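You operate a simulated robot arm through the tools that you are given. There is no shell and no other tool.

You are at the controls of a simulated robot arm. One attempt, no reset.

TASK
Set the three blue rivets in the orange strip, hole 2 first, and draw the strip out.
Fine: blue squeezer, holes 2, 3, 4 in turn; leave the blue dial and valve; hole 5 stays empty.
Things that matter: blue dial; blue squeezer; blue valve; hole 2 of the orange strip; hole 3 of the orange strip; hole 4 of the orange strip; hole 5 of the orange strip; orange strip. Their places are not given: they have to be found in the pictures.

It is judged by the outcome, as a careful person would: the job done as asked, and still so three seconds after it is handed in. It fails if anything else is knocked over, pushed out of place, dropped, spilled or broken.

THE ROBOT
A 6-joint arm with a two-finger gripper, fixed in place. Base frame: the origin is at the foot of the arm, x ahead of it, y to its left, z up; the work surface is at about z = 86. Lengths are in cm, angles in rad, forces in N, time in s.
It reaches about 71.8 cm from its shoulder. Its first joint turns from -1.204 to 3.002 rad. Payload 3 kg.
Tool frame: the origin (TCP) is the grasp point; the fingertips stand 3 cm ahead of it; z points along the fingers, y is the line along which they close. Largest opening 9.6 cm; the body of the gripper starts 5.3 cm behind the TCP.
Orientation is told as [roll, pitch, yaw] about the base's x, y, z axes, in that order, counted from this pose: with the fingers straight down and closing along the base's y, the tool's x points along the base's -x, its y along +y and its z along -z.

THE INTERFACE
- The arm moves only by the tool move_arm. Its argument "increments" is one flat list of numbers, 6 for each row, row after row: the shift along the tool's x, y, z in cm, then the turn, a rotation vector about the tool's x, y, z in rad. In form: [tx, ty, tz, ax, ay, az, tx, ty, tz, ax, ay, az, ...]. A call has 1 to 20 rows; each row shifts and turns the commanded pose from where the row before left it, along the tool's axes as they then stand. "grip" is the opening, from 0 (shut) to 1 (fully open), set as the call begins (left out, the last holds). Each row takes 0.2 s and may step no farther than 5 cm and 0.15 rad from the row before; otherwise, or with a gripper value out of range, the whole call is refused. A pose out of reach is approached as far as the arm can. The call stops where the force on the tool passes 90 N (or 10 N more than at its start, if that is more) or the arm is blocked; 0.2 s more then pass. Each finger travels about 15.3 cm/s and halts on what it meets, pressing with about 39 N; the grip force reading is that of the motor and also rises with nothing between the fingers. The clock runs only during rows and for 0.2 s after the last one: add rows that do not move to give the fingers time. The reply holds the time, the measured pose of the TCP, the force on the tool along the base axes, the opening and the grip force, in the units named above and with some noise, with the torque about the TCP (base axes, N m) and any sound that the robot's microphone picked up.
- Cameras (640 x 400 px; columns grow to the right, rows downward): "scene" is fixed at [39.29, 65.47, 163.26]; the picture's right is [-1.00, -0.10, 0.00], its down [-0.04, 0.45, -0.89] and it looks along [0.09, -0.89, -0.46] (base axes); focal length 318 px, centre (320, 200). "wrist" rides on the gripper at [7.3, 2.2, -8.3] in the tool frame; the picture's right is [-0.29, 0.96, 0.00], its down [-0.66, -0.20, -0.72] and it looks along [-0.69, -0.21, 0.69] (tool axes); focal length 247 px, centre (320, 200).
- get_image(camera): a new picture of that camera. The clock stands still meanwhile.
- lift_body(by): slides the trunk up (or, below 0, down) by that many cm; the arm rides with it, the base frame stays. It gives what a move gives, with no picture.
- measure_at(camera, pixels): for up to 12 pixels [column, row] of the newest picture of that camera ("zoom" is the newest enlarged one), the place [x, y, z] in the base frame of the surface seen there, good to about 0.2 cm, but the place of the scene camera against the robot may be out by one fixed shift of up to 1.2 cm in any direction. The clock stands still meanwhile.
- close_up(camera, box): a new picture of the part [left, top, right, bottom] of that camera's present view, enlarged. The clock stands still meanwhile.
- sign_off(): hands the job in; it is judged then, once.

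Unless the task says otherwise, let go and move clear before handing in.

The tools are called after "Call:" by a JSON object that holds its "api" and its "payload". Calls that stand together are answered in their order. move_arm: Moves the arm, as the interface text tells. Its arguments: {"type":"object","properties":{"increments":{"type":"array"},"grip":{"type":"number"}},"required":["increments"]} The other tools are called the same way: lift_body (by) slides the trunk up or down; get_image (camera) takes a picture; measure_at (camera, pixels) gives the place of the surface under pixels of a picture; close_up (camera, box) takes an enlarged picture of a part of a camera's view; sign_off () hands the job in.

At the start:

```text
clock: 0.0
eef_pos: [34.15, -38.89, 128.37]
orientation: [0.0, 0.0, 0.0]
contact_force: [0.4, 0.3, 0.8]
wrist_torque: [0.01, -0.01, -0.01]
opening: 9.59
grip_force: 0.1
trunk travel left (down, up): [-82.5, 11.5]
```

scene: 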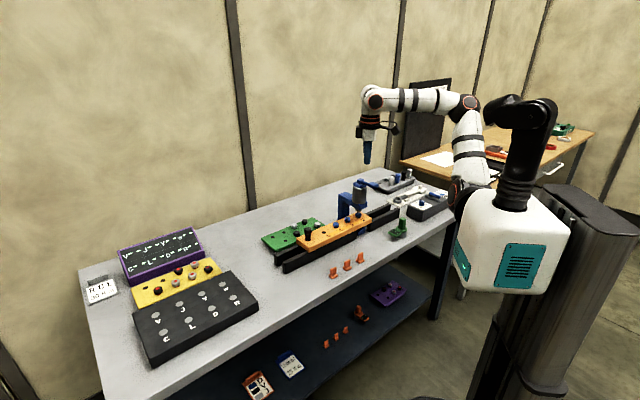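
wrist: 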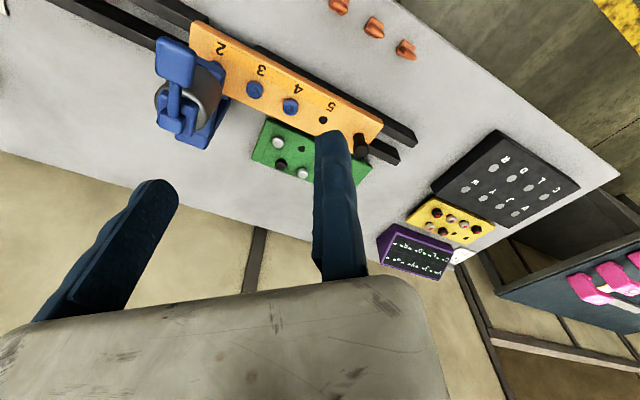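

The wrist picture shows the orange strip (about 190-380, 20-150) running in a rail with a blue squeezer at (190,95). I'll take close-ups to understand the layout first.

Call:
{"api": "close_up", "payload": {"camera": "scene", "box": [250, 160, 460, 290]}}

Call:
{"api": "close_up", "payload": {"camera": "wrist", "box": [140, 0, 430, 181]}}

```text
3.05 times, centred on (355, 225) of scene
```

zoom: 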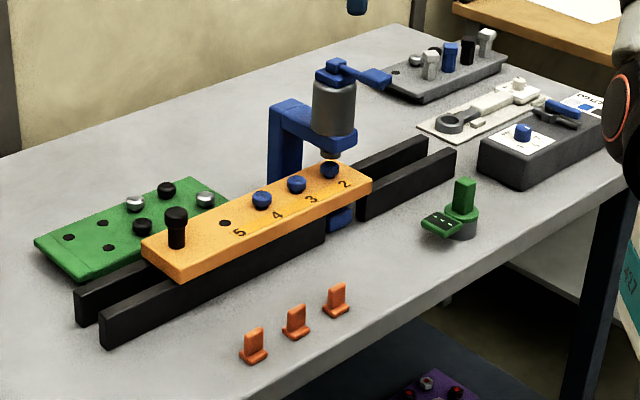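

```text
2.21 times, centred on (285, 90) of wrist
```

zoom: 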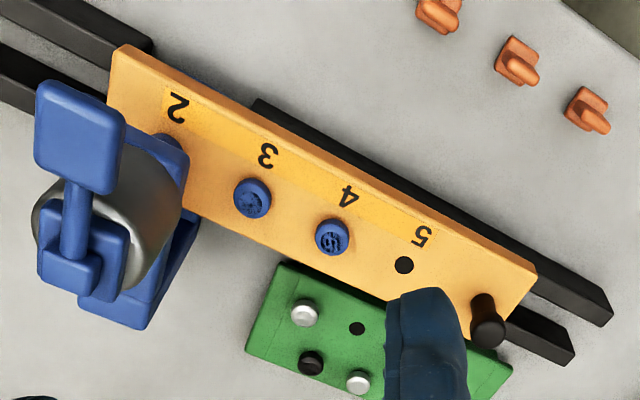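

The strip has a black knob on its near end and hole 2 appears to be near the squeezer's head. I'll zoom in further on the squeezer, the box with the dial/valve, and the strip.

Call:
{"api": "close_up", "payload": {"camera": "scene", "box": [325, 170, 405, 240]}}

Call:
{"api": "close_up", "payload": {"camera": "scene", "box": [370, 165, 460, 245]}}

Call:
{"api": "close_up", "payload": {"camera": "wrist", "box": [130, 0, 260, 160]}}

Call:
{"api": "close_up", "payload": {"camera": "scene", "box": [220, 270, 420, 400]}}

Call:
{"api": "close_up", "payload": {"camera": "scene", "box": [80, 220, 260, 370]}}

```text
5.71 times, centred on (365, 205) of scene
```

zoom: 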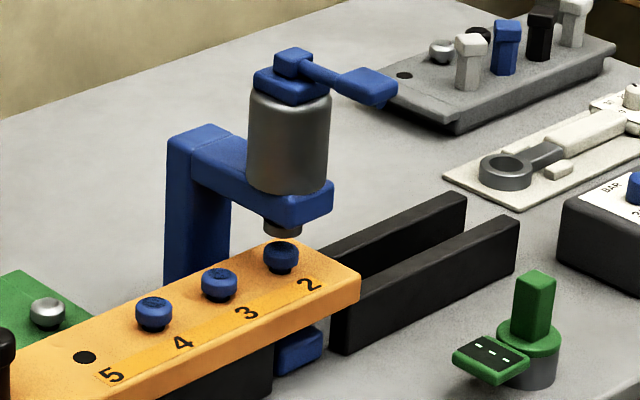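

```text
5.00 times, centred on (415, 205) of scene
```

zoom: 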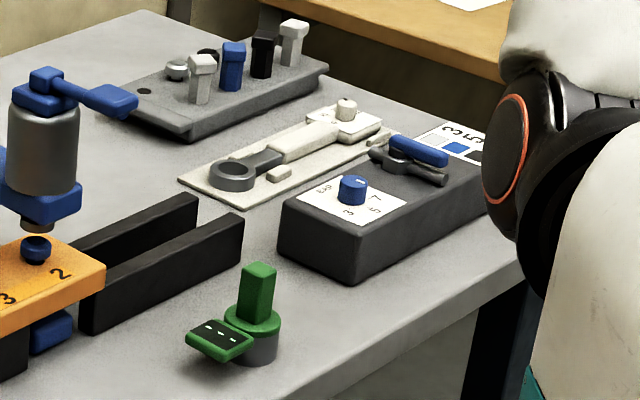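

```text
2.50 times, centred on (195, 80) of wrist
```

zoom: 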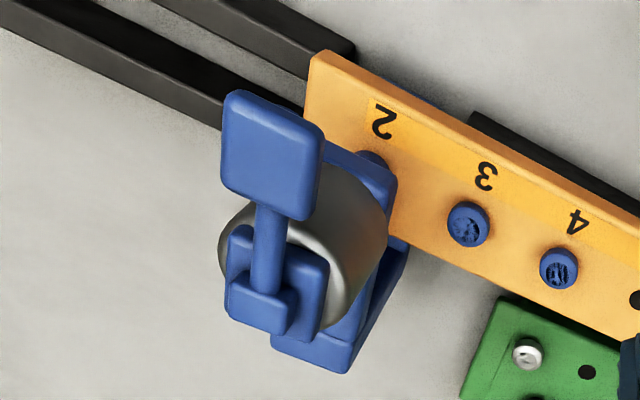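

```text
3.08 times, centred on (320, 335) of scene
```

zoom: 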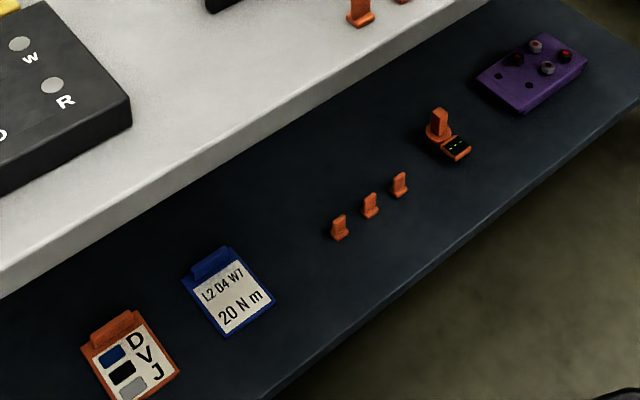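

```text
2.67 times, centred on (170, 295) of scene
```

zoom: 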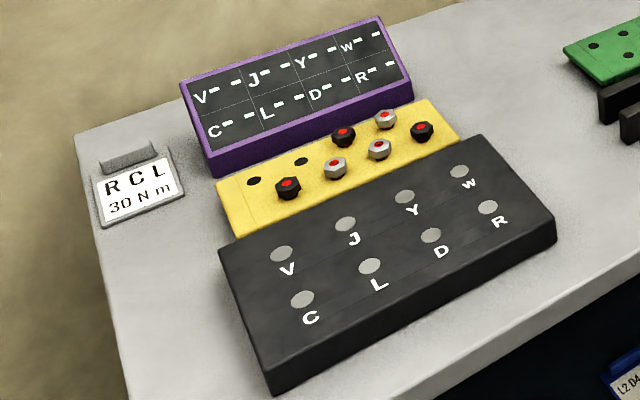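

The blue squeezer has a paddle lever on its top and a ram over the strip near hole 2. I'll measure the main features in both cameras.

Call:
{"api": "measure_at", "payload": {"camera": "wrist", "pixels": [[174, 62], [165, 46], [190, 118], [256, 90], [290, 106], [322, 120], [361, 143], [192, 28], [383, 122], [405, 146], [198, 103], [168, 135]]}}

Call:
{"api": "get_image", "payload": {"camera": "scene"}}

Call:
{"api": "measure_at", "payload": {"camera": "scene", "pixels": [[361, 216], [351, 220], [339, 225], [324, 233], [308, 234], [376, 185], [360, 195], [363, 181], [371, 207], [347, 197], [379, 208], [421, 203]]}}

```text
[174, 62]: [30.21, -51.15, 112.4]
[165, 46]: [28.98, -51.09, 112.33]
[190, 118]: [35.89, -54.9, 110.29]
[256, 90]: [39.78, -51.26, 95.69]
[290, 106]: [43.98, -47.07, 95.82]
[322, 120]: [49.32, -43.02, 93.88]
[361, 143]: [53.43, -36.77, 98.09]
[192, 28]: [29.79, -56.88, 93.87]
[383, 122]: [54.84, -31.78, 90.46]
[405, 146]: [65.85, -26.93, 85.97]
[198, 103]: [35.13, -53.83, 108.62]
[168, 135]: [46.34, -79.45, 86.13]
```

```text
taken
```

scene: 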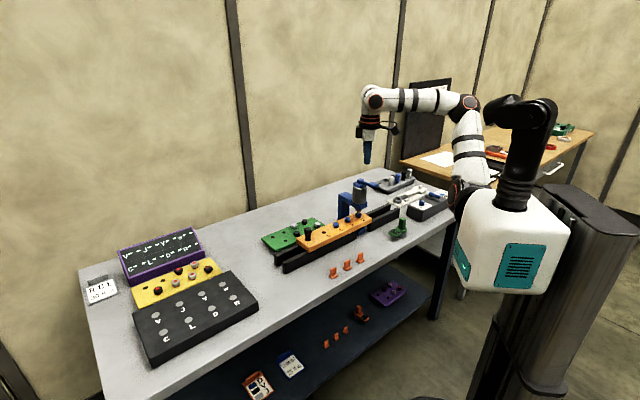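

```text
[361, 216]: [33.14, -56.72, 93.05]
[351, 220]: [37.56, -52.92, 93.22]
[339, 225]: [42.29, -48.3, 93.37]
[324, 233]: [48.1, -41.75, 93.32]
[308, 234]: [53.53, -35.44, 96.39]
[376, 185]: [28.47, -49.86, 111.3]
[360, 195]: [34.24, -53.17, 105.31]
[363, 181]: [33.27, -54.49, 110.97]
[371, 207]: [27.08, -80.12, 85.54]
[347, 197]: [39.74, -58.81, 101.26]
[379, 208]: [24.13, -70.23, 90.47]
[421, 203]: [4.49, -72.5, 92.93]
```

I'll measure from enlarged views to get more precise rivet and hole centres.

Call:
{"api": "close_up", "payload": {"camera": "wrist", "box": [230, 60, 350, 135]}}

Call:
{"api": "get_image", "payload": {"camera": "wrist"}}

```text
5.33 times, centred on (290, 98) of wrist
```

zoom: 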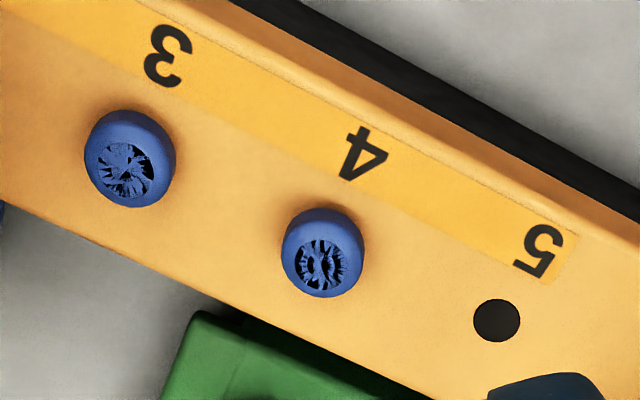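

```text
taken
```

wrist: 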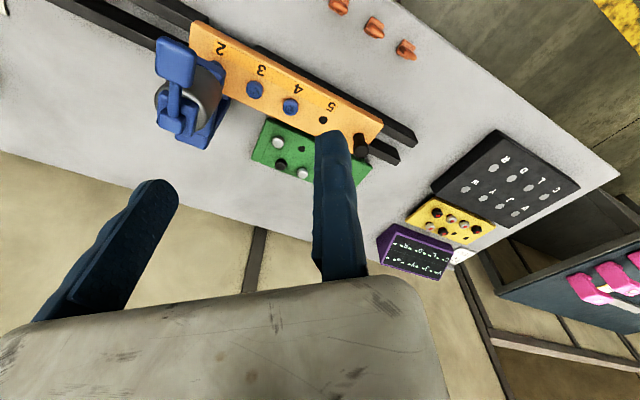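

Call:
{"api": "measure_at", "payload": {"camera": "zoom", "pixels": [[126, 168], [321, 262], [496, 320], [40, 130], [230, 260], [420, 330], [200, 130], [400, 230], [220, 5], [500, 155], [60, 225], [250, 310]]}}

Call:
{"api": "close_up", "payload": {"camera": "wrist", "box": [310, 80, 430, 180]}}

```text
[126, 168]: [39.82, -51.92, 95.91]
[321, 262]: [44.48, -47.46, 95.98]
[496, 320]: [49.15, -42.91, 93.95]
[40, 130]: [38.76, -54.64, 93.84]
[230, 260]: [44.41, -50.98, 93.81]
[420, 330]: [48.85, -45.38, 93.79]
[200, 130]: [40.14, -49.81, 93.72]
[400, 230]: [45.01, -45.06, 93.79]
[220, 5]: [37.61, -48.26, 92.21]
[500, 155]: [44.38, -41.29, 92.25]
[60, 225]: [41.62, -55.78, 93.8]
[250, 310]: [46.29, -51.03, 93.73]
```

```text
4.00 times, centred on (370, 130) of wrist
```

zoom: 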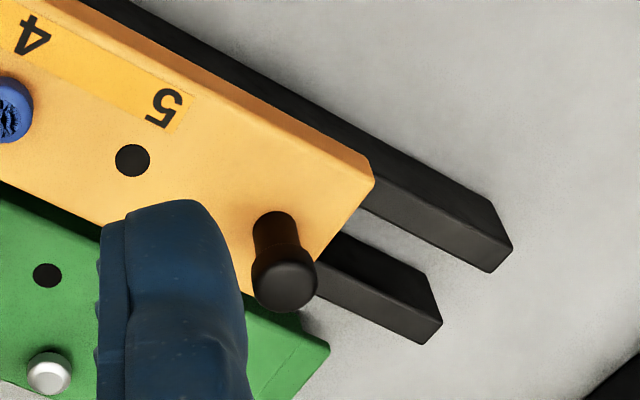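

Call:
{"api": "measure_at", "payload": {"camera": "zoom", "pixels": [[285, 278], [275, 222], [372, 180], [490, 250], [490, 215], [430, 320], [400, 290], [440, 220], [330, 230], [132, 160], [300, 255], [262, 290]]}}

Call:
{"api": "close_up", "payload": {"camera": "wrist", "box": [40, 0, 240, 160]}}

```text
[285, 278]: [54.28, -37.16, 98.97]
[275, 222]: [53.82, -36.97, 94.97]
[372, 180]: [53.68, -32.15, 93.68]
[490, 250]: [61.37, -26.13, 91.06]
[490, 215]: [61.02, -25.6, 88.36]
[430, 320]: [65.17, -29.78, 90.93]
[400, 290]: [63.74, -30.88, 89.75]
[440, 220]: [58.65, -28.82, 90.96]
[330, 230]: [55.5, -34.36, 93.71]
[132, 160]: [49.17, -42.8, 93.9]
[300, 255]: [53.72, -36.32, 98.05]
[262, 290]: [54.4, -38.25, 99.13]
```

```text
2.50 times, centred on (140, 80) of wrist
```

zoom: 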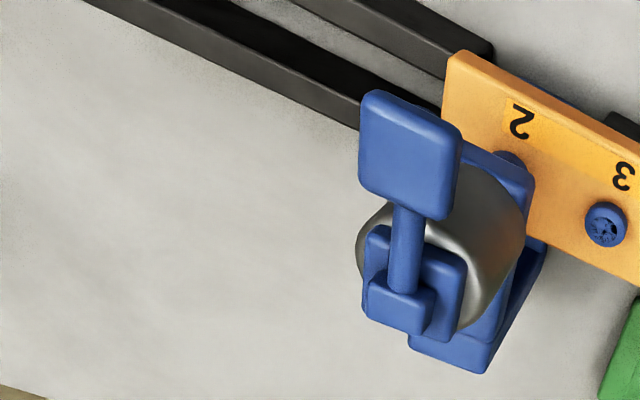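

Call:
{"api": "measure_at", "payload": {"camera": "zoom", "pixels": [[410, 150], [375, 130], [445, 180], [405, 240], [400, 300], [455, 270], [500, 230], [508, 158], [520, 190], [470, 80], [480, 360], [395, 100]]}}

Call:
{"api": "close_up", "payload": {"camera": "scene", "box": [335, 170, 395, 240]}}

```text
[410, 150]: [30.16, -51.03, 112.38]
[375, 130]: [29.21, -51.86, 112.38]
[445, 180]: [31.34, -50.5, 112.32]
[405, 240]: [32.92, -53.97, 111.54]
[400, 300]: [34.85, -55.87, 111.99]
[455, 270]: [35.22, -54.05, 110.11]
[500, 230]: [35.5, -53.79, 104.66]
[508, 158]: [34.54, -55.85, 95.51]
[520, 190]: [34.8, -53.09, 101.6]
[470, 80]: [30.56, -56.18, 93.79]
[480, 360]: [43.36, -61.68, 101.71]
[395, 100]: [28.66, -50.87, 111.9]
```

```text
5.71 times, centred on (365, 205) of scene
```

zoom: 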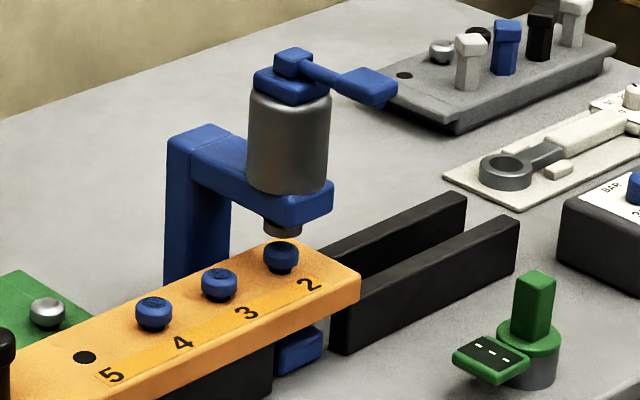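

The rails run at about 45° and the strip rests on them; the rivets are about 6.5 cm apart. I'll check the alignment of the ram over rivet 2 within one camera (scene) so any shift cancels.

Call:
{"api": "close_up", "payload": {"camera": "scene", "box": [345, 195, 385, 235]}}

```text
10.00 times, centred on (365, 215) of scene
```

zoom: 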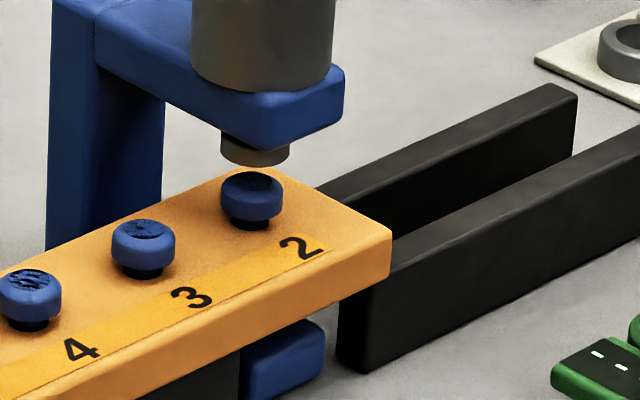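

Call:
{"api": "measure_at", "payload": {"camera": "zoom", "pixels": [[255, 157], [255, 150], [228, 148], [284, 155], [252, 182], [252, 210], [224, 205], [280, 205], [144, 230], [144, 255], [28, 280], [28, 308]]}}

Call:
{"api": "measure_at", "payload": {"camera": "scene", "pixels": [[358, 199], [352, 203], [363, 199]]}}

```text
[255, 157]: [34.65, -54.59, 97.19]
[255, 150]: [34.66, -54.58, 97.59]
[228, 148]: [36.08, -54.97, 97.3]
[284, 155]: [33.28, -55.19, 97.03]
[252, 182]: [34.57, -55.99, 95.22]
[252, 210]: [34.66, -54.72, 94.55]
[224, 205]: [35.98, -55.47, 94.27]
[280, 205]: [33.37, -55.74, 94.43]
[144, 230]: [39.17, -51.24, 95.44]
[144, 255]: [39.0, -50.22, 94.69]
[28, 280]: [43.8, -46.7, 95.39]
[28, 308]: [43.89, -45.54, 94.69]
```

```text
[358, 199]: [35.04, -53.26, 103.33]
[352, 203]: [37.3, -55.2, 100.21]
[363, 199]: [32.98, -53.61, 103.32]
```

The ram at zoom (255,155) and rivet 2 at (252,195) agree to about 0.1 cm, so hole 2 already seems to be under the ram. I'll check the arm's geometry and rails for reach planning.

Call:
{"api": "measure_at", "payload": {"camera": "scene", "pixels": [[462, 192], [470, 102], [375, 100], [372, 122], [512, 190], [520, 105], [389, 208], [420, 205], [400, 225], [395, 235], [280, 262], [345, 262]]}}

```text
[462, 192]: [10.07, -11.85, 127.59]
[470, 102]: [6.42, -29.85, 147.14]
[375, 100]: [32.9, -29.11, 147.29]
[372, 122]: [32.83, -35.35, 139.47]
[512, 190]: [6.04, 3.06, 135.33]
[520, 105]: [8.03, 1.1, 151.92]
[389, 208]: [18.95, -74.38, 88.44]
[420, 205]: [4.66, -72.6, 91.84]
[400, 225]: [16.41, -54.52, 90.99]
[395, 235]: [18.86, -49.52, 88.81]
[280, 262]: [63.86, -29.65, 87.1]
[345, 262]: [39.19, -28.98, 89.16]
```

The shoulder sits near (8,-10,128), so everything is within reach. Next I close the fingers and move to a hover above the blue paddle (wrist pixel (174,62), at about (30.2,-51.1,112.4)), staying high.

Call:
{"api": "move_arm", "payload": {"increments": [1.0, -3.05, 0, 0, 0, 0, 1.0, -3.05, 0, 0, 0, 0, 1.0, -3.05, 0, 0, 0, 0, 0.95, -3.05, 0, 0, 0, 0, 0, 0, 0, 0, 0, 0], "grip": 0}}

Call:
{"api": "get_image", "payload": {"camera": "wrist"}}

Call:
{"api": "get_image", "payload": {"camera": "scene"}}

```text
clock: 1.2
eef_pos: [30.27, -50.99, 128.46]
orientation: [0.0, -0.001, 0.001]
contact_force: [0.1, 0.9, 0.0]
wrist_torque: [0.01, 0.04, -0.01]
opening: 0.02
grip_force: 33.2
trunk travel left (down, up): [-82.5, 11.5]
```

```text
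taken
```

wrist: 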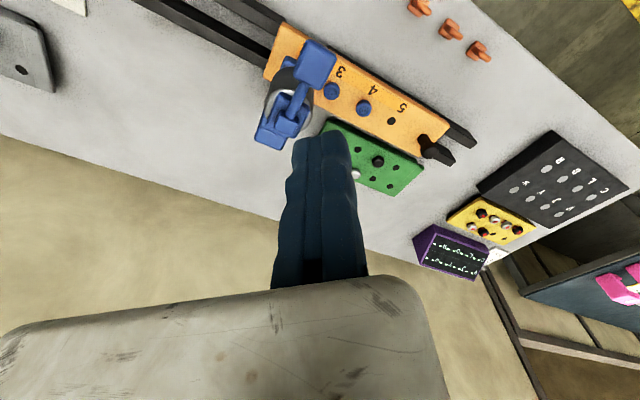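

```text
taken
```

scene: 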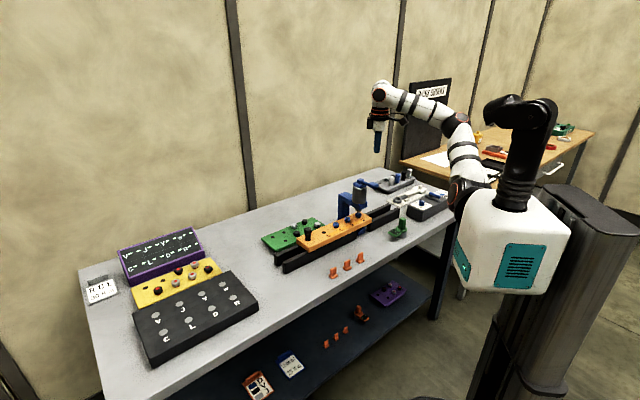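

Call:
{"api": "close_up", "payload": {"camera": "wrist", "box": [240, 20, 360, 160]}}

Call:
{"api": "close_up", "payload": {"camera": "scene", "box": [335, 170, 395, 210]}}

```text
2.86 times, centred on (300, 90) of wrist
```

zoom: 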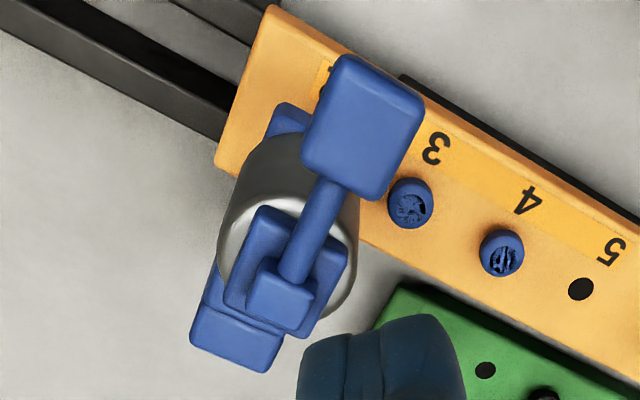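

```text
10.00 times, centred on (365, 190) of scene
```

zoom: 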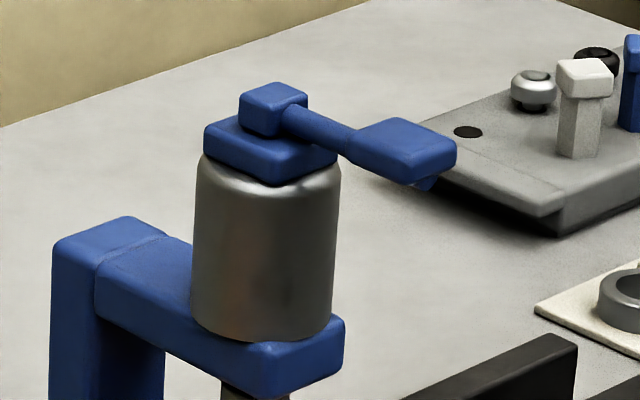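

Call:
{"api": "close_up", "payload": {"camera": "wrist", "box": [240, 20, 360, 160]}}

Call:
{"api": "measure_at", "payload": {"camera": "zoom", "pixels": [[342, 65], [415, 98], [312, 155], [375, 188], [362, 125], [310, 230], [280, 295], [265, 250], [240, 220], [230, 330], [330, 75], [345, 190]]}}

```text
2.86 times, centred on (300, 90) of wrist
```

zoom: 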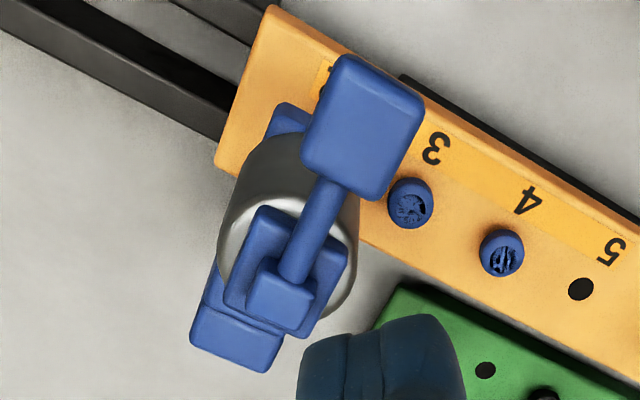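

```text
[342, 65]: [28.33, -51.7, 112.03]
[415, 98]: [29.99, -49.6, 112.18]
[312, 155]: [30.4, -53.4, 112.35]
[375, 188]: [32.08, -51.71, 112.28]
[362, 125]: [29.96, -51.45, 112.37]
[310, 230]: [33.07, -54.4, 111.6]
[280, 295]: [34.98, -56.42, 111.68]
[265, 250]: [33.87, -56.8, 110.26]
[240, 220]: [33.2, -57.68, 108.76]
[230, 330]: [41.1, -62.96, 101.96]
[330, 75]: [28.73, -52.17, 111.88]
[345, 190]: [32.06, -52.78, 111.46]
```

The paddle's corners average to about (30.2,-51.5) with its top at z≈112.3. I'll come down over it, stopping about 0.8 cm above.

Call:
{"api": "move_arm", "payload": {"increments": [0.2, -0.35, 3, 0, 0, 0, 0, 0, 4, 0, 0, 0, 0, 0, 3, 0, 0, 0, 0, 0, 2.1, 0, 0, 0, 0, 0, 0, 0, 0, 0], "grip": 0}}

Call:
{"api": "get_image", "payload": {"camera": "wrist"}}

Call:
{"api": "close_up", "payload": {"camera": "scene", "box": [335, 150, 405, 230]}}

```text
clock: 2.4
eef_pos: [32.91, -52.44, 117.57]
orientation: [0.001, 0.001, -0.001]
contact_force: [-0.6, -0.8, 0.0]
wrist_torque: [-0.01, 0.0, -0.03]
opening: 0.0
grip_force: 32.8
out of reach, approached as far as the arm can: row 2, 3, 4
trunk travel left (down, up): [-82.5, 11.5]
```

```text
taken
```

wrist: 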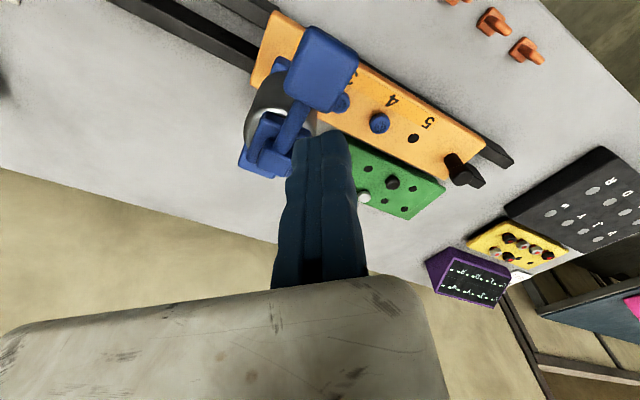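

```text
5.00 times, centred on (370, 190) of scene
```

zoom: 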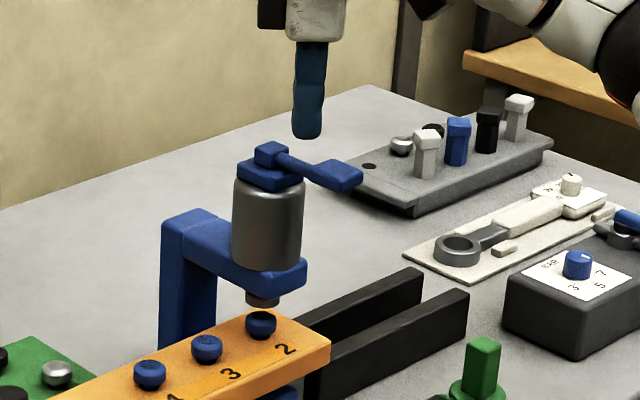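

The readout says the lower rows were out of reach (TCP stuck at (32.9,-52.4,117.6)), although the same spot was reachable higher up. I'll go back up and lower the trunk instead, so the arm keeps a comfortable shape.

Call:
{"api": "move_arm", "payload": {"increments": [0, 0, -3, 0, 0, 0, 0, 0, -4, 0, 0, 0, 0, 0, -3, 0, 0, 0, 0, 0, -2, 0, 0, 0, 0, 0, 0, 0, 0, 0], "grip": 0}}

```text
clock: 3.6
eef_pos: [33.04, -52.45, 129.56]
orientation: [-0.001, 0.001, -0.001]
contact_force: [-0.2, 0.0, -0.5]
wrist_torque: [0.01, 0.01, 0.02]
opening: 0.0
grip_force: 32.9
trunk travel left (down, up): [-82.5, 11.5]
```

The commanded pose was clipped to what was reached. I'll shift back over the paddle at this height and then lower the trunk by 10 cm.

Call:
{"api": "move_arm", "payload": {"increments": [1.47, 0.52, 0, 0, 0, 0, 1.47, 0.53, 0, 0, 0, 0, 0, 0, 0, 0, 0, 0], "grip": 0}}

Call:
{"api": "lift_body", "payload": {"by": -10}}

Call:
{"api": "get_image", "payload": {"camera": "scene"}}

Call:
{"api": "get_image", "payload": {"camera": "wrist"}}

```text
clock: 4.4
eef_pos: [30.24, -51.5, 129.49]
orientation: [0.0, 0.002, 0.001]
contact_force: [-0.3, -0.4, 0.8]
wrist_torque: [0.02, -0.01, -0.02]
opening: 0.0
grip_force: 33.6
trunk travel left (down, up): [-82.5, 11.5]
```

```text
clock: 5.7
eef_pos: [30.0, -51.36, 119.59]
orientation: [0.0, 0.0, 0.0]
contact_force: [-0.3, -0.2, 0.1]
wrist_torque: [0.0, -0.02, -0.01]
opening: 0.01
grip_force: 33.6
trunk travel left (down, up): [-72.5, 21.5]
```

```text
taken
```

scene: 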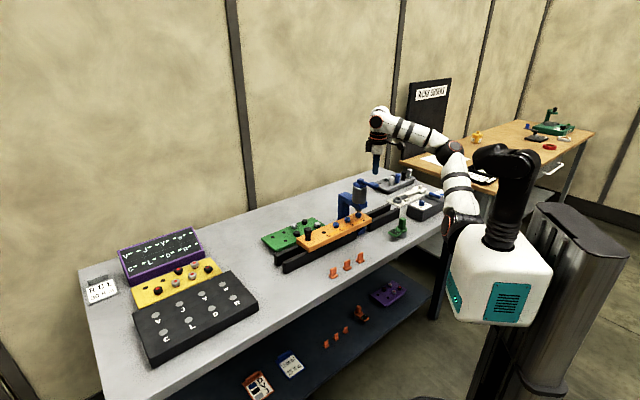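

```text
taken
```

wrist: 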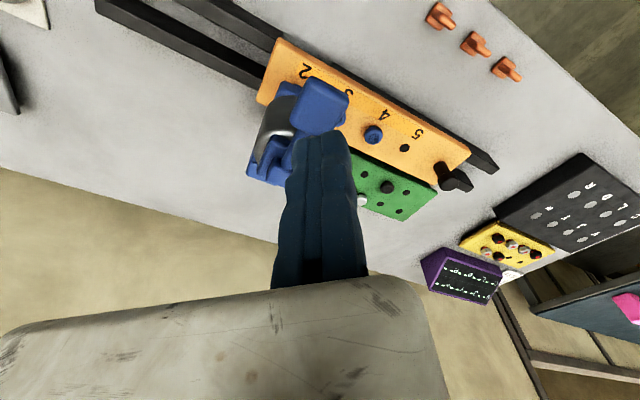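

The paddle is at wrist (320,105), just ahead of the fingertips, as expected. A sign is now visible at scene (432,93); I'll read it before pressing.

Call:
{"api": "close_up", "payload": {"camera": "scene", "box": [405, 75, 460, 120]}}

Call:
{"api": "close_up", "payload": {"camera": "scene", "box": [385, 170, 455, 240]}}

Call:
{"api": "close_up", "payload": {"camera": "scene", "box": [335, 150, 405, 230]}}

```text
8.89 times, centred on (432, 98) of scene
```

zoom: 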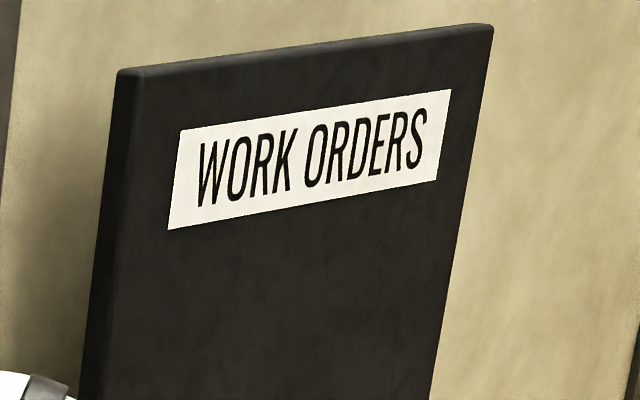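

```text
5.71 times, centred on (420, 205) of scene
```

zoom: 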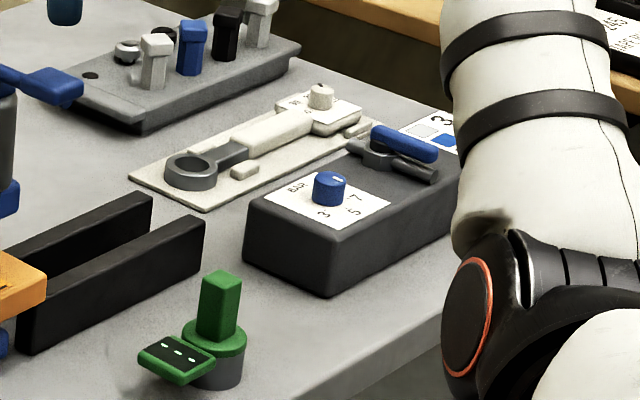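

```text
5.00 times, centred on (370, 190) of scene
```

zoom: 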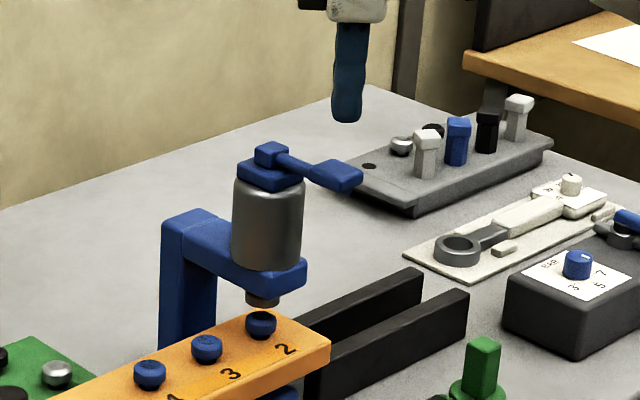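

The path down is clear. I'll raise the arm 4 cm and drop the trunk 7 cm, giving myself room to press: fingertips should end about 1.3 cm above the paddle.

Call:
{"api": "move_arm", "payload": {"increments": [0, 0, -4, 0, 0, 0, 0, 0, 0, 0, 0, 0], "grip": 0}}

Call:
{"api": "lift_body", "payload": {"by": -7}}

Call:
{"api": "get_image", "payload": {"camera": "wrist"}}

Call:
{"api": "close_up", "payload": {"camera": "scene", "box": [335, 150, 405, 230]}}

```text
clock: 6.3
eef_pos: [29.94, -51.38, 123.66]
orientation: [0.001, 0.0, -0.001]
contact_force: [-0.1, -1.1, 0.1]
wrist_torque: [0.01, 0.01, -0.01]
opening: 0.01
grip_force: 33.6
trunk travel left (down, up): [-72.5, 21.5]
```

```text
clock: 7.4
eef_pos: [29.99, -51.38, 116.59]
orientation: [0.003, -0.001, -0.001]
contact_force: [0.0, -0.3, 0.4]
wrist_torque: [0.0, -0.02, 0.0]
opening: 0.0
grip_force: 33.0
trunk travel left (down, up): [-65.5, 28.5]
```

```text
taken
```

wrist: 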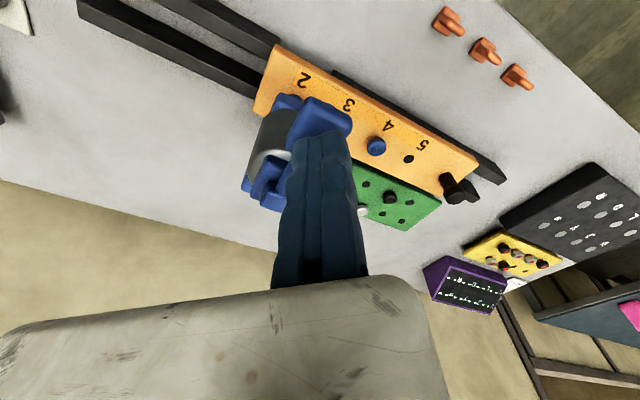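

```text
5.00 times, centred on (370, 190) of scene
```

zoom: 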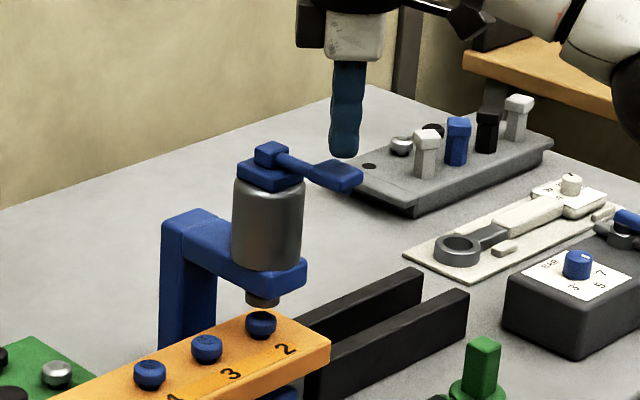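

Fingertips at zoom (343,155) sit just above the paddle at (345,175). I'll press down slowly in small steps and watch the force.

Call:
{"api": "move_arm", "payload": {"increments": [0, 0, 0.4, 0, 0, 0, 0, 0, 0.3, 0, 0, 0, 0, 0, 0.3, 0, 0, 0, 0, 0, 0.2, 0, 0, 0, 0, 0, 0.2, 0, 0, 0, 0, 0, 0.2, 0, 0, 0], "grip": 0}}

Call:
{"api": "close_up", "payload": {"camera": "scene", "box": [335, 165, 405, 225]}}

```text
clock: 8.8
eef_pos: [30.05, -51.29, 115.15]
orientation: [0.001, 0.0, -0.001]
contact_force: [-0.2, 0.0, 3.4]
wrist_torque: [-0.02, -0.04, -0.04]
opening: 0.04
grip_force: 32.9
trunk travel left (down, up): [-65.5, 28.5]
```

```text
6.67 times, centred on (370, 195) of scene
```

zoom: 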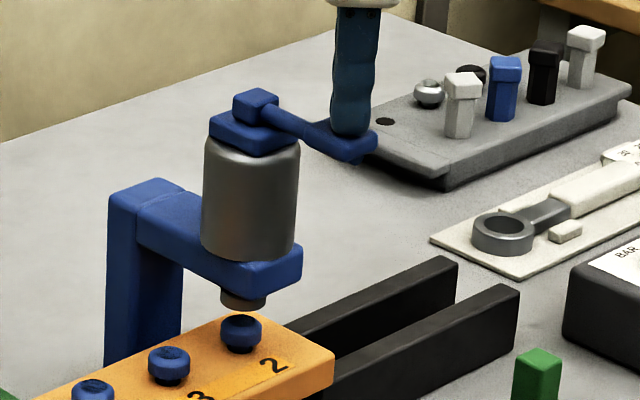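

Contact has begun (3.4 N) and the paddle is giving slightly. I'll continue pressing in small steps.

Call:
{"api": "move_arm", "payload": {"increments": [0, 0, 0.2, 0, 0, 0, 0, 0, 0.2, 0, 0, 0, 0, 0, 0.2, 0, 0, 0, 0, 0, 0.2, 0, 0, 0], "grip": 0}}

Call:
{"api": "close_up", "payload": {"camera": "scene", "box": [335, 165, 405, 225]}}

```text
clock: 9.8
eef_pos: [29.88, -51.33, 114.26]
orientation: [-0.001, 0.0, -0.001]
contact_force: [-2.2, -0.1, 6.0]
wrist_torque: [-0.02, -0.01, -0.06]
opening: 0.0
grip_force: 33.2
trunk travel left (down, up): [-65.5, 28.5]
```

```text
6.67 times, centred on (370, 195) of scene
```

zoom: 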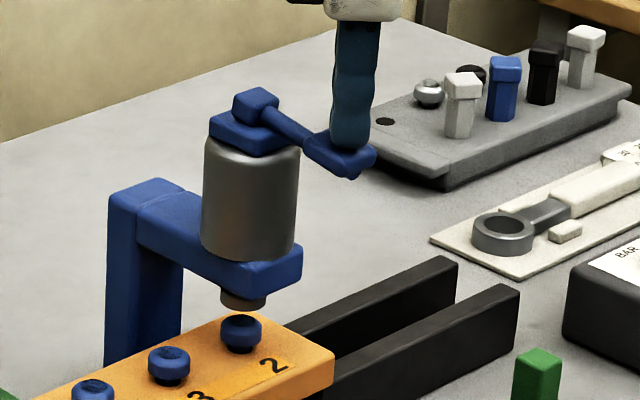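

The lever pivots down (6 N) but the ram at zoom (243,300) hasn't moved yet. I'll keep pressing in small steps until I hear it fire.

Call:
{"api": "move_arm", "payload": {"increments": [0, 0, 0.2, 0, 0, 0, 0, 0, 0.2, 0, 0, 0, 0, 0, 0.2, 0, 0, 0], "grip": 0}}

Call:
{"api": "close_up", "payload": {"camera": "scene", "box": [335, 165, 405, 225]}}

```text
clock: 10.6
eef_pos: [30.0, -51.25, 113.69]
orientation: [-0.002, 0.0, -0.001]
contact_force: [-0.4, 0.8, 6.2]
wrist_torque: [-0.01, -0.07, 0.0]
opening: 0.01
grip_force: 33.0
trunk travel left (down, up): [-65.5, 28.5]
```

```text
6.67 times, centred on (370, 195) of scene
```

zoom: 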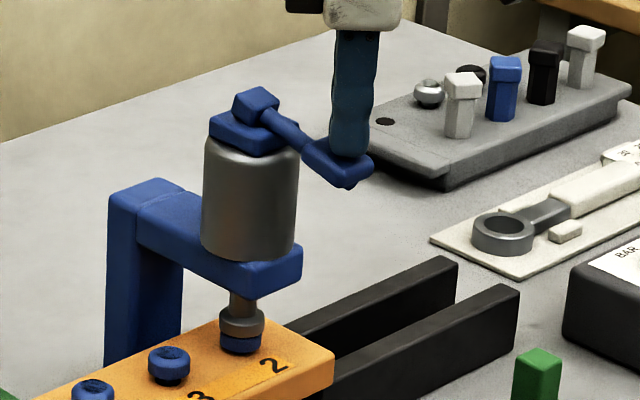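

The ram has come down onto rivet 2 (zoom (240,320)). I'll hold still briefly and look at whether the rivet is being set.

Call:
{"api": "move_arm", "payload": {"increments": [0, 0, 0, 0, 0, 0, 0, 0, 0, 0, 0, 0], "grip": 0}}

Call:
{"api": "close_up", "payload": {"camera": "scene", "box": [340, 200, 380, 230]}}

```text
clock: 11.2
eef_pos: [29.93, -51.19, 113.8]
orientation: [-0.001, 0.001, 0.001]
contact_force: [-1.0, 0.9, 5.8]
wrist_torque: [0.01, -0.03, -0.01]
opening: 0.01
grip_force: 33.3
trunk travel left (down, up): [-65.5, 28.5]
```

```text
13.33 times, centred on (360, 215) of scene
```

zoom: 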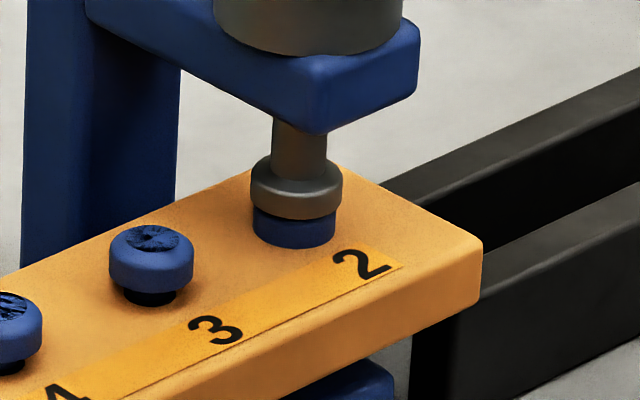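

The rivet head is now seated with no gap below it (zoom (295,228)). I'll hold half a second more to see if anything still moves or sounds.

Call:
{"api": "move_arm", "payload": {"increments": [0, 0, 0, 0, 0, 0, 0, 0, 0, 0, 0, 0], "grip": 0}}

Call:
{"api": "close_up", "payload": {"camera": "scene", "box": [340, 200, 380, 230]}}

```text
clock: 11.8
eef_pos: [29.94, -51.22, 113.62]
orientation: [-0.001, 0.002, 0.001]
contact_force: [-1.8, 0.3, 5.7]
wrist_torque: [-0.05, -0.01, 0.02]
opening: 0.0
grip_force: 33.1
trunk travel left (down, up): [-65.5, 28.5]
```

```text
13.33 times, centred on (360, 215) of scene
```

zoom: 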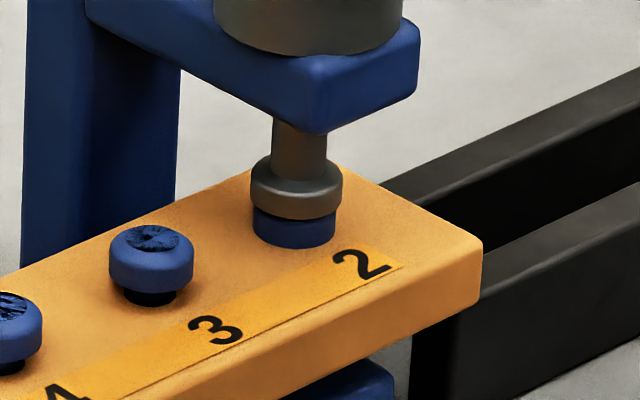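

Nothing is still moving: the squeeze is complete. I'll raise the fingers off the paddle and look at the result.

Call:
{"api": "move_arm", "payload": {"increments": [0, 0, -0.5, 0, 0, 0, 0, 0, -0.5, 0, 0, 0, 0, 0, -1, 0, 0, 0, 0, 0, -2, 0, 0, 0, 0, 0, -2, 0, 0, 0, 0, 0, 0, 0, 0, 0], "grip": 0}}

Call:
{"api": "close_up", "payload": {"camera": "scene", "box": [340, 200, 380, 230]}}

Call:
{"api": "close_up", "payload": {"camera": "scene", "box": [335, 165, 405, 225]}}

```text
clock: 13.2
eef_pos: [30.03, -51.43, 119.44]
orientation: [0.0, 0.002, 0.001]
contact_force: [-0.1, 0.4, -0.3]
wrist_torque: [0.03, -0.02, -0.01]
opening: 0.0
grip_force: 33.0
trunk travel left (down, up): [-65.5, 28.5]
```

```text
13.33 times, centred on (360, 215) of scene
```

zoom: 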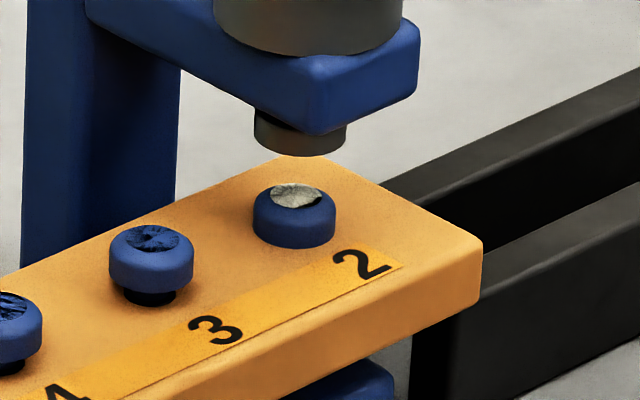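

```text
6.67 times, centred on (370, 195) of scene
```

zoom: 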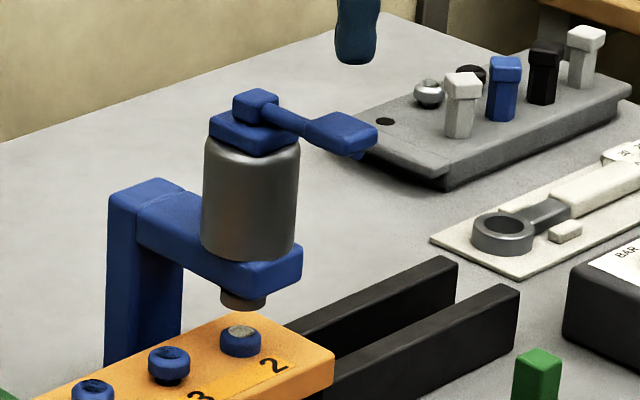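

Rivet 2 is set (its top turned bright at zoom (296,195)) and the lever and ram sprang back. Now I'll raise the trunk and move the gripper away from the squeezer toward above the knob at the strip's outer end (about (54.3,-37.4)).

Call:
{"api": "lift_body", "payload": {"by": 18}}

Call:
{"api": "move_arm", "payload": {"increments": [-3.47, 2.0, 0, 0, 0, 0, -3.47, 2.0, 0, 0, 0, 0, -3.47, 2.0, 0, 0, 0, 0, -3.47, 2.0, 2.9, 0, 0, 0, -3.47, 2.0, 2.9, 0, 0, 0, -3.47, 2.0, 2.9, 0, 0, 0, -3.47, 2.0, 2.9, 0, 0, 0, 0, 0, 3.4, 0, 0, 0, 0, 0, 3.4, 0, 0, 0, 0, 0, 3.4, 0, 0, 0, 0, 0, 0, 0, 0, 0], "grip": 0}}

Call:
{"api": "get_image", "payload": {"camera": "wrist"}}

Call:
{"api": "get_image", "payload": {"camera": "scene"}}

```text
clock: 15.2
eef_pos: [30.03, -51.46, 137.47]
orientation: [-0.001, -0.001, 0.001]
contact_force: [1.4, -0.1, 0.4]
wrist_torque: [0.01, 0.02, -0.01]
opening: 0.0
grip_force: 33.6
trunk travel left (down, up): [-83.5, 10.5]
```

```text
clock: 17.6
eef_pos: [44.05, -41.67, 109.58]
orientation: [0.001, 0.001, 0.001]
contact_force: [0.0, 0.0, 0.7]
wrist_torque: [0.0, 0.01, -0.01]
opening: 0.0
grip_force: 33.0
out of reach, approached as far as the arm can: row 2, 3, 4, 5, 6, 7
trunk travel left (down, up): [-83.5, 10.5]
```

```text
taken
```

wrist: 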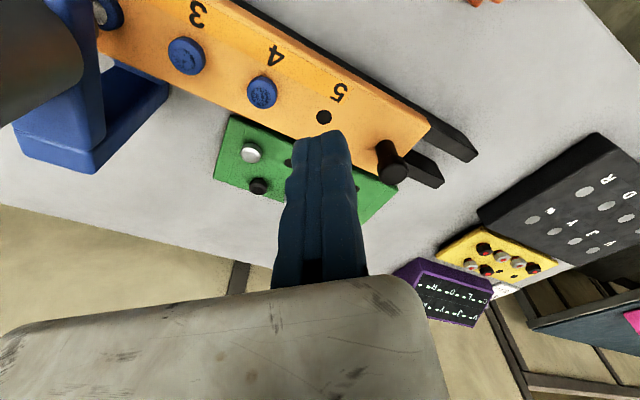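

```text
taken
```

scene: 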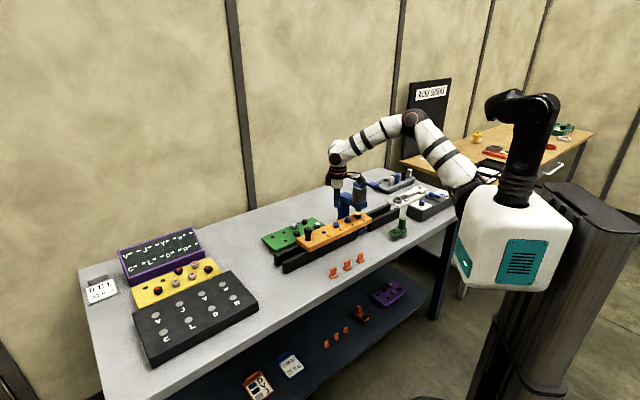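

I'm now at (44,-41.7,109.6), above the strip; the knob is visible at wrist (392,160). I'll move on over the knob at this height.

Call:
{"api": "move_arm", "payload": {"increments": [-3.42, 1.43, 0, 0, 0, 0, -3.42, 1.43, 0, 0, 0, 0, -3.41, 1.42, 0, 0, 0, 0, 0, 0, 0, 0, 0, 0], "grip": 0.55}}

Call:
{"api": "get_image", "payload": {"camera": "wrist"}}

```text
clock: 18.6
eef_pos: [46.17, -41.21, 109.25]
orientation: [0.0, 0.001, -0.001]
contact_force: [-0.4, 0.1, 0.0]
wrist_torque: [-0.04, 0.0, -0.03]
opening: 5.3
grip_force: 0.1
out of reach, approached as far as the arm can: row 1, 2, 3
trunk travel left (down, up): [-83.5, 10.5]
```

```text
taken
```

wrist: 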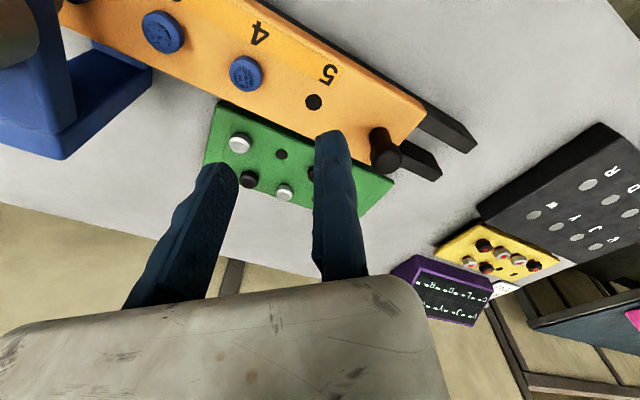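

The arm cannot get there with the fingers vertical. I'll measure the arm's joints in the scene picture to work out which tilt gives more reach.

Call:
{"api": "get_image", "payload": {"camera": "scene"}}

Call:
{"api": "close_up", "payload": {"camera": "scene", "box": [310, 80, 530, 240]}}

```text
taken
```

scene: 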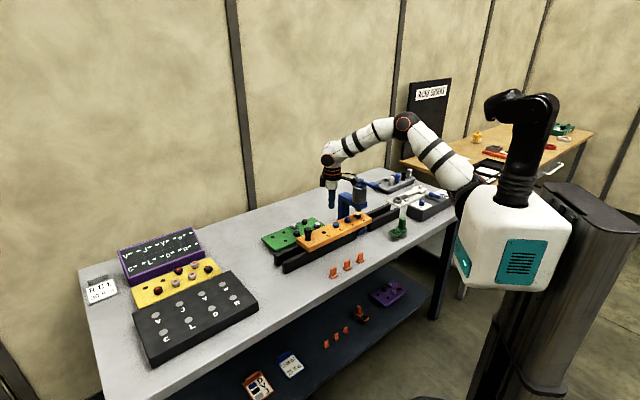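

```text
2.50 times, centred on (420, 160) of scene
```

zoom: 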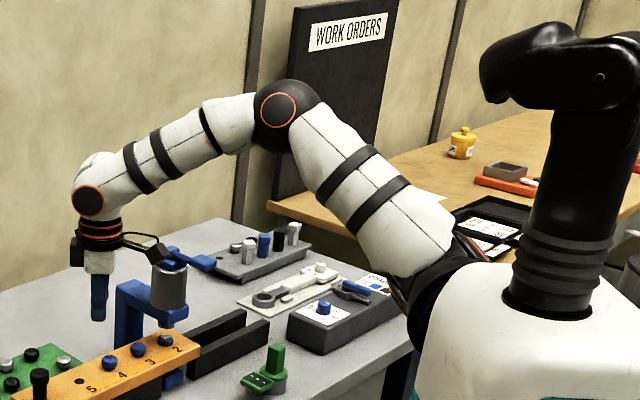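

Call:
{"api": "measure_at", "payload": {"camera": "zoom", "pixels": [[278, 110], [90, 201], [165, 160], [360, 190], [420, 260], [470, 300], [420, 330], [98, 232], [98, 310], [575, 290], [150, 250], [460, 330]]}}

```text
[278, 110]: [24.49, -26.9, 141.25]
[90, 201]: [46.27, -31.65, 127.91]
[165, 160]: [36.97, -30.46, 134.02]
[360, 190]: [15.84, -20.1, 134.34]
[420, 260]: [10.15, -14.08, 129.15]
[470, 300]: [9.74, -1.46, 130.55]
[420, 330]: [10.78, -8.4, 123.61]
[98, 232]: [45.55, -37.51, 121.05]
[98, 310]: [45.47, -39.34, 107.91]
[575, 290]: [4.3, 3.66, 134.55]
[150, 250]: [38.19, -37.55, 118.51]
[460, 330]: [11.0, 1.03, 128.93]
```

The elbow is still well bent in the picture, so a wrist or shoulder joint limit rather than distance is stopping it. I'll turn the gripper 45° (fingers closing along the strip), which I want for the knob anyway, and see how reach changes.

Call:
{"api": "move_arm", "payload": {"increments": [0, 0, 0, 0, 0, 0.131, 0, 0, 0, 0, 0, 0.131, 0, 0, 0, 0, 0, 0.131, 0, 0, 0, 0, 0, 0.131, 0, 0, 0, 0, 0, 0.131, 0, 0, 0, 0, 0, 0.13, 0, 0, 0, 0, 0, 0], "grip": 0.55}}

Call:
{"api": "get_image", "payload": {"camera": "wrist"}}

Call:
{"api": "close_up", "payload": {"camera": "scene", "box": [310, 80, 530, 240]}}

```text
clock: 20.2
eef_pos: [46.03, -41.16, 109.27]
orientation: [0.0, 0.0, -0.789]
contact_force: [0.3, 0.5, -1.0]
wrist_torque: [-0.01, -0.01, -0.01]
opening: 5.28
grip_force: 0.1
trunk travel left (down, up): [-83.5, 10.5]
```

```text
taken
```

wrist: 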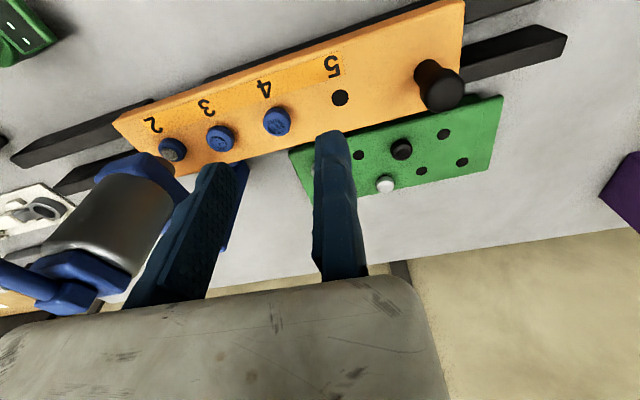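

```text
2.50 times, centred on (420, 160) of scene
```

zoom: 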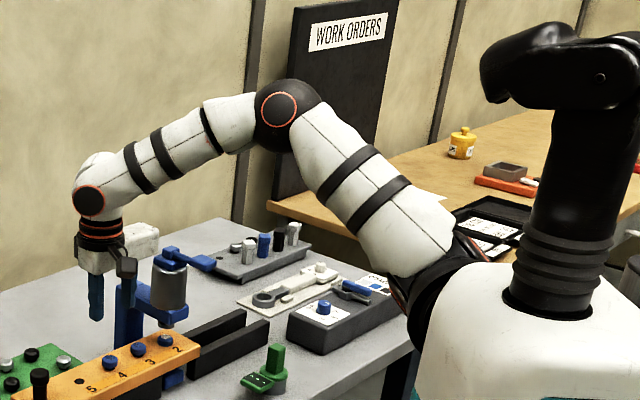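

Turning 45° only used the last joint; the arm shape is unchanged. The knob is now clearly visible at wrist (440,85); I'll measure it and the holes again from this view.

Call:
{"api": "close_up", "payload": {"camera": "wrist", "box": [310, 20, 510, 145]}}

Call:
{"api": "measure_at", "payload": {"camera": "wrist", "pixels": [[340, 97], [277, 121], [220, 138], [172, 150]]}}

```text
3.20 times, centred on (410, 82) of wrist
```

zoom: 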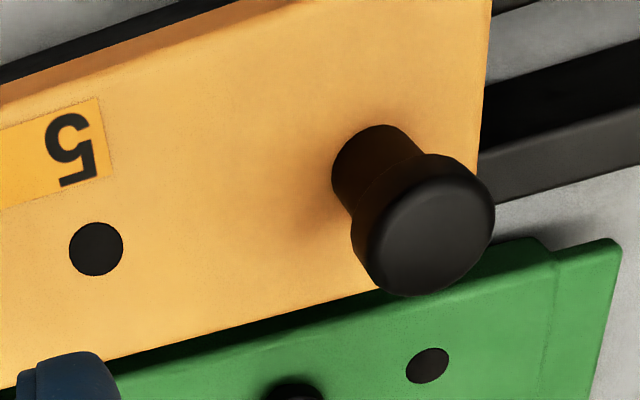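

```text
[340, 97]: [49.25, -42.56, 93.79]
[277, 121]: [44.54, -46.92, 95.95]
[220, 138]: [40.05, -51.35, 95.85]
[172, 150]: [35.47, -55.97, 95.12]
```

Call:
{"api": "measure_at", "payload": {"camera": "zoom", "pixels": [[432, 235], [375, 250], [490, 215], [410, 285], [450, 165], [352, 175], [390, 150], [360, 230], [340, 160], [345, 195], [405, 190], [96, 249]]}}

```text
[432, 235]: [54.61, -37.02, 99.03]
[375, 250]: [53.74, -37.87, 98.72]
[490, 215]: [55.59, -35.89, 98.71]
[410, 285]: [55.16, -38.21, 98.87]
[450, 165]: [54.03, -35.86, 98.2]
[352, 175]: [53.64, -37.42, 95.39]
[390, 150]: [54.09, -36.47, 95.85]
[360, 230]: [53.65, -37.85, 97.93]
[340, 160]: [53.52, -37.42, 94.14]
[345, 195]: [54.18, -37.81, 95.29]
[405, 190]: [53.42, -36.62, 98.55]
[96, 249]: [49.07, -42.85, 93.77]
```

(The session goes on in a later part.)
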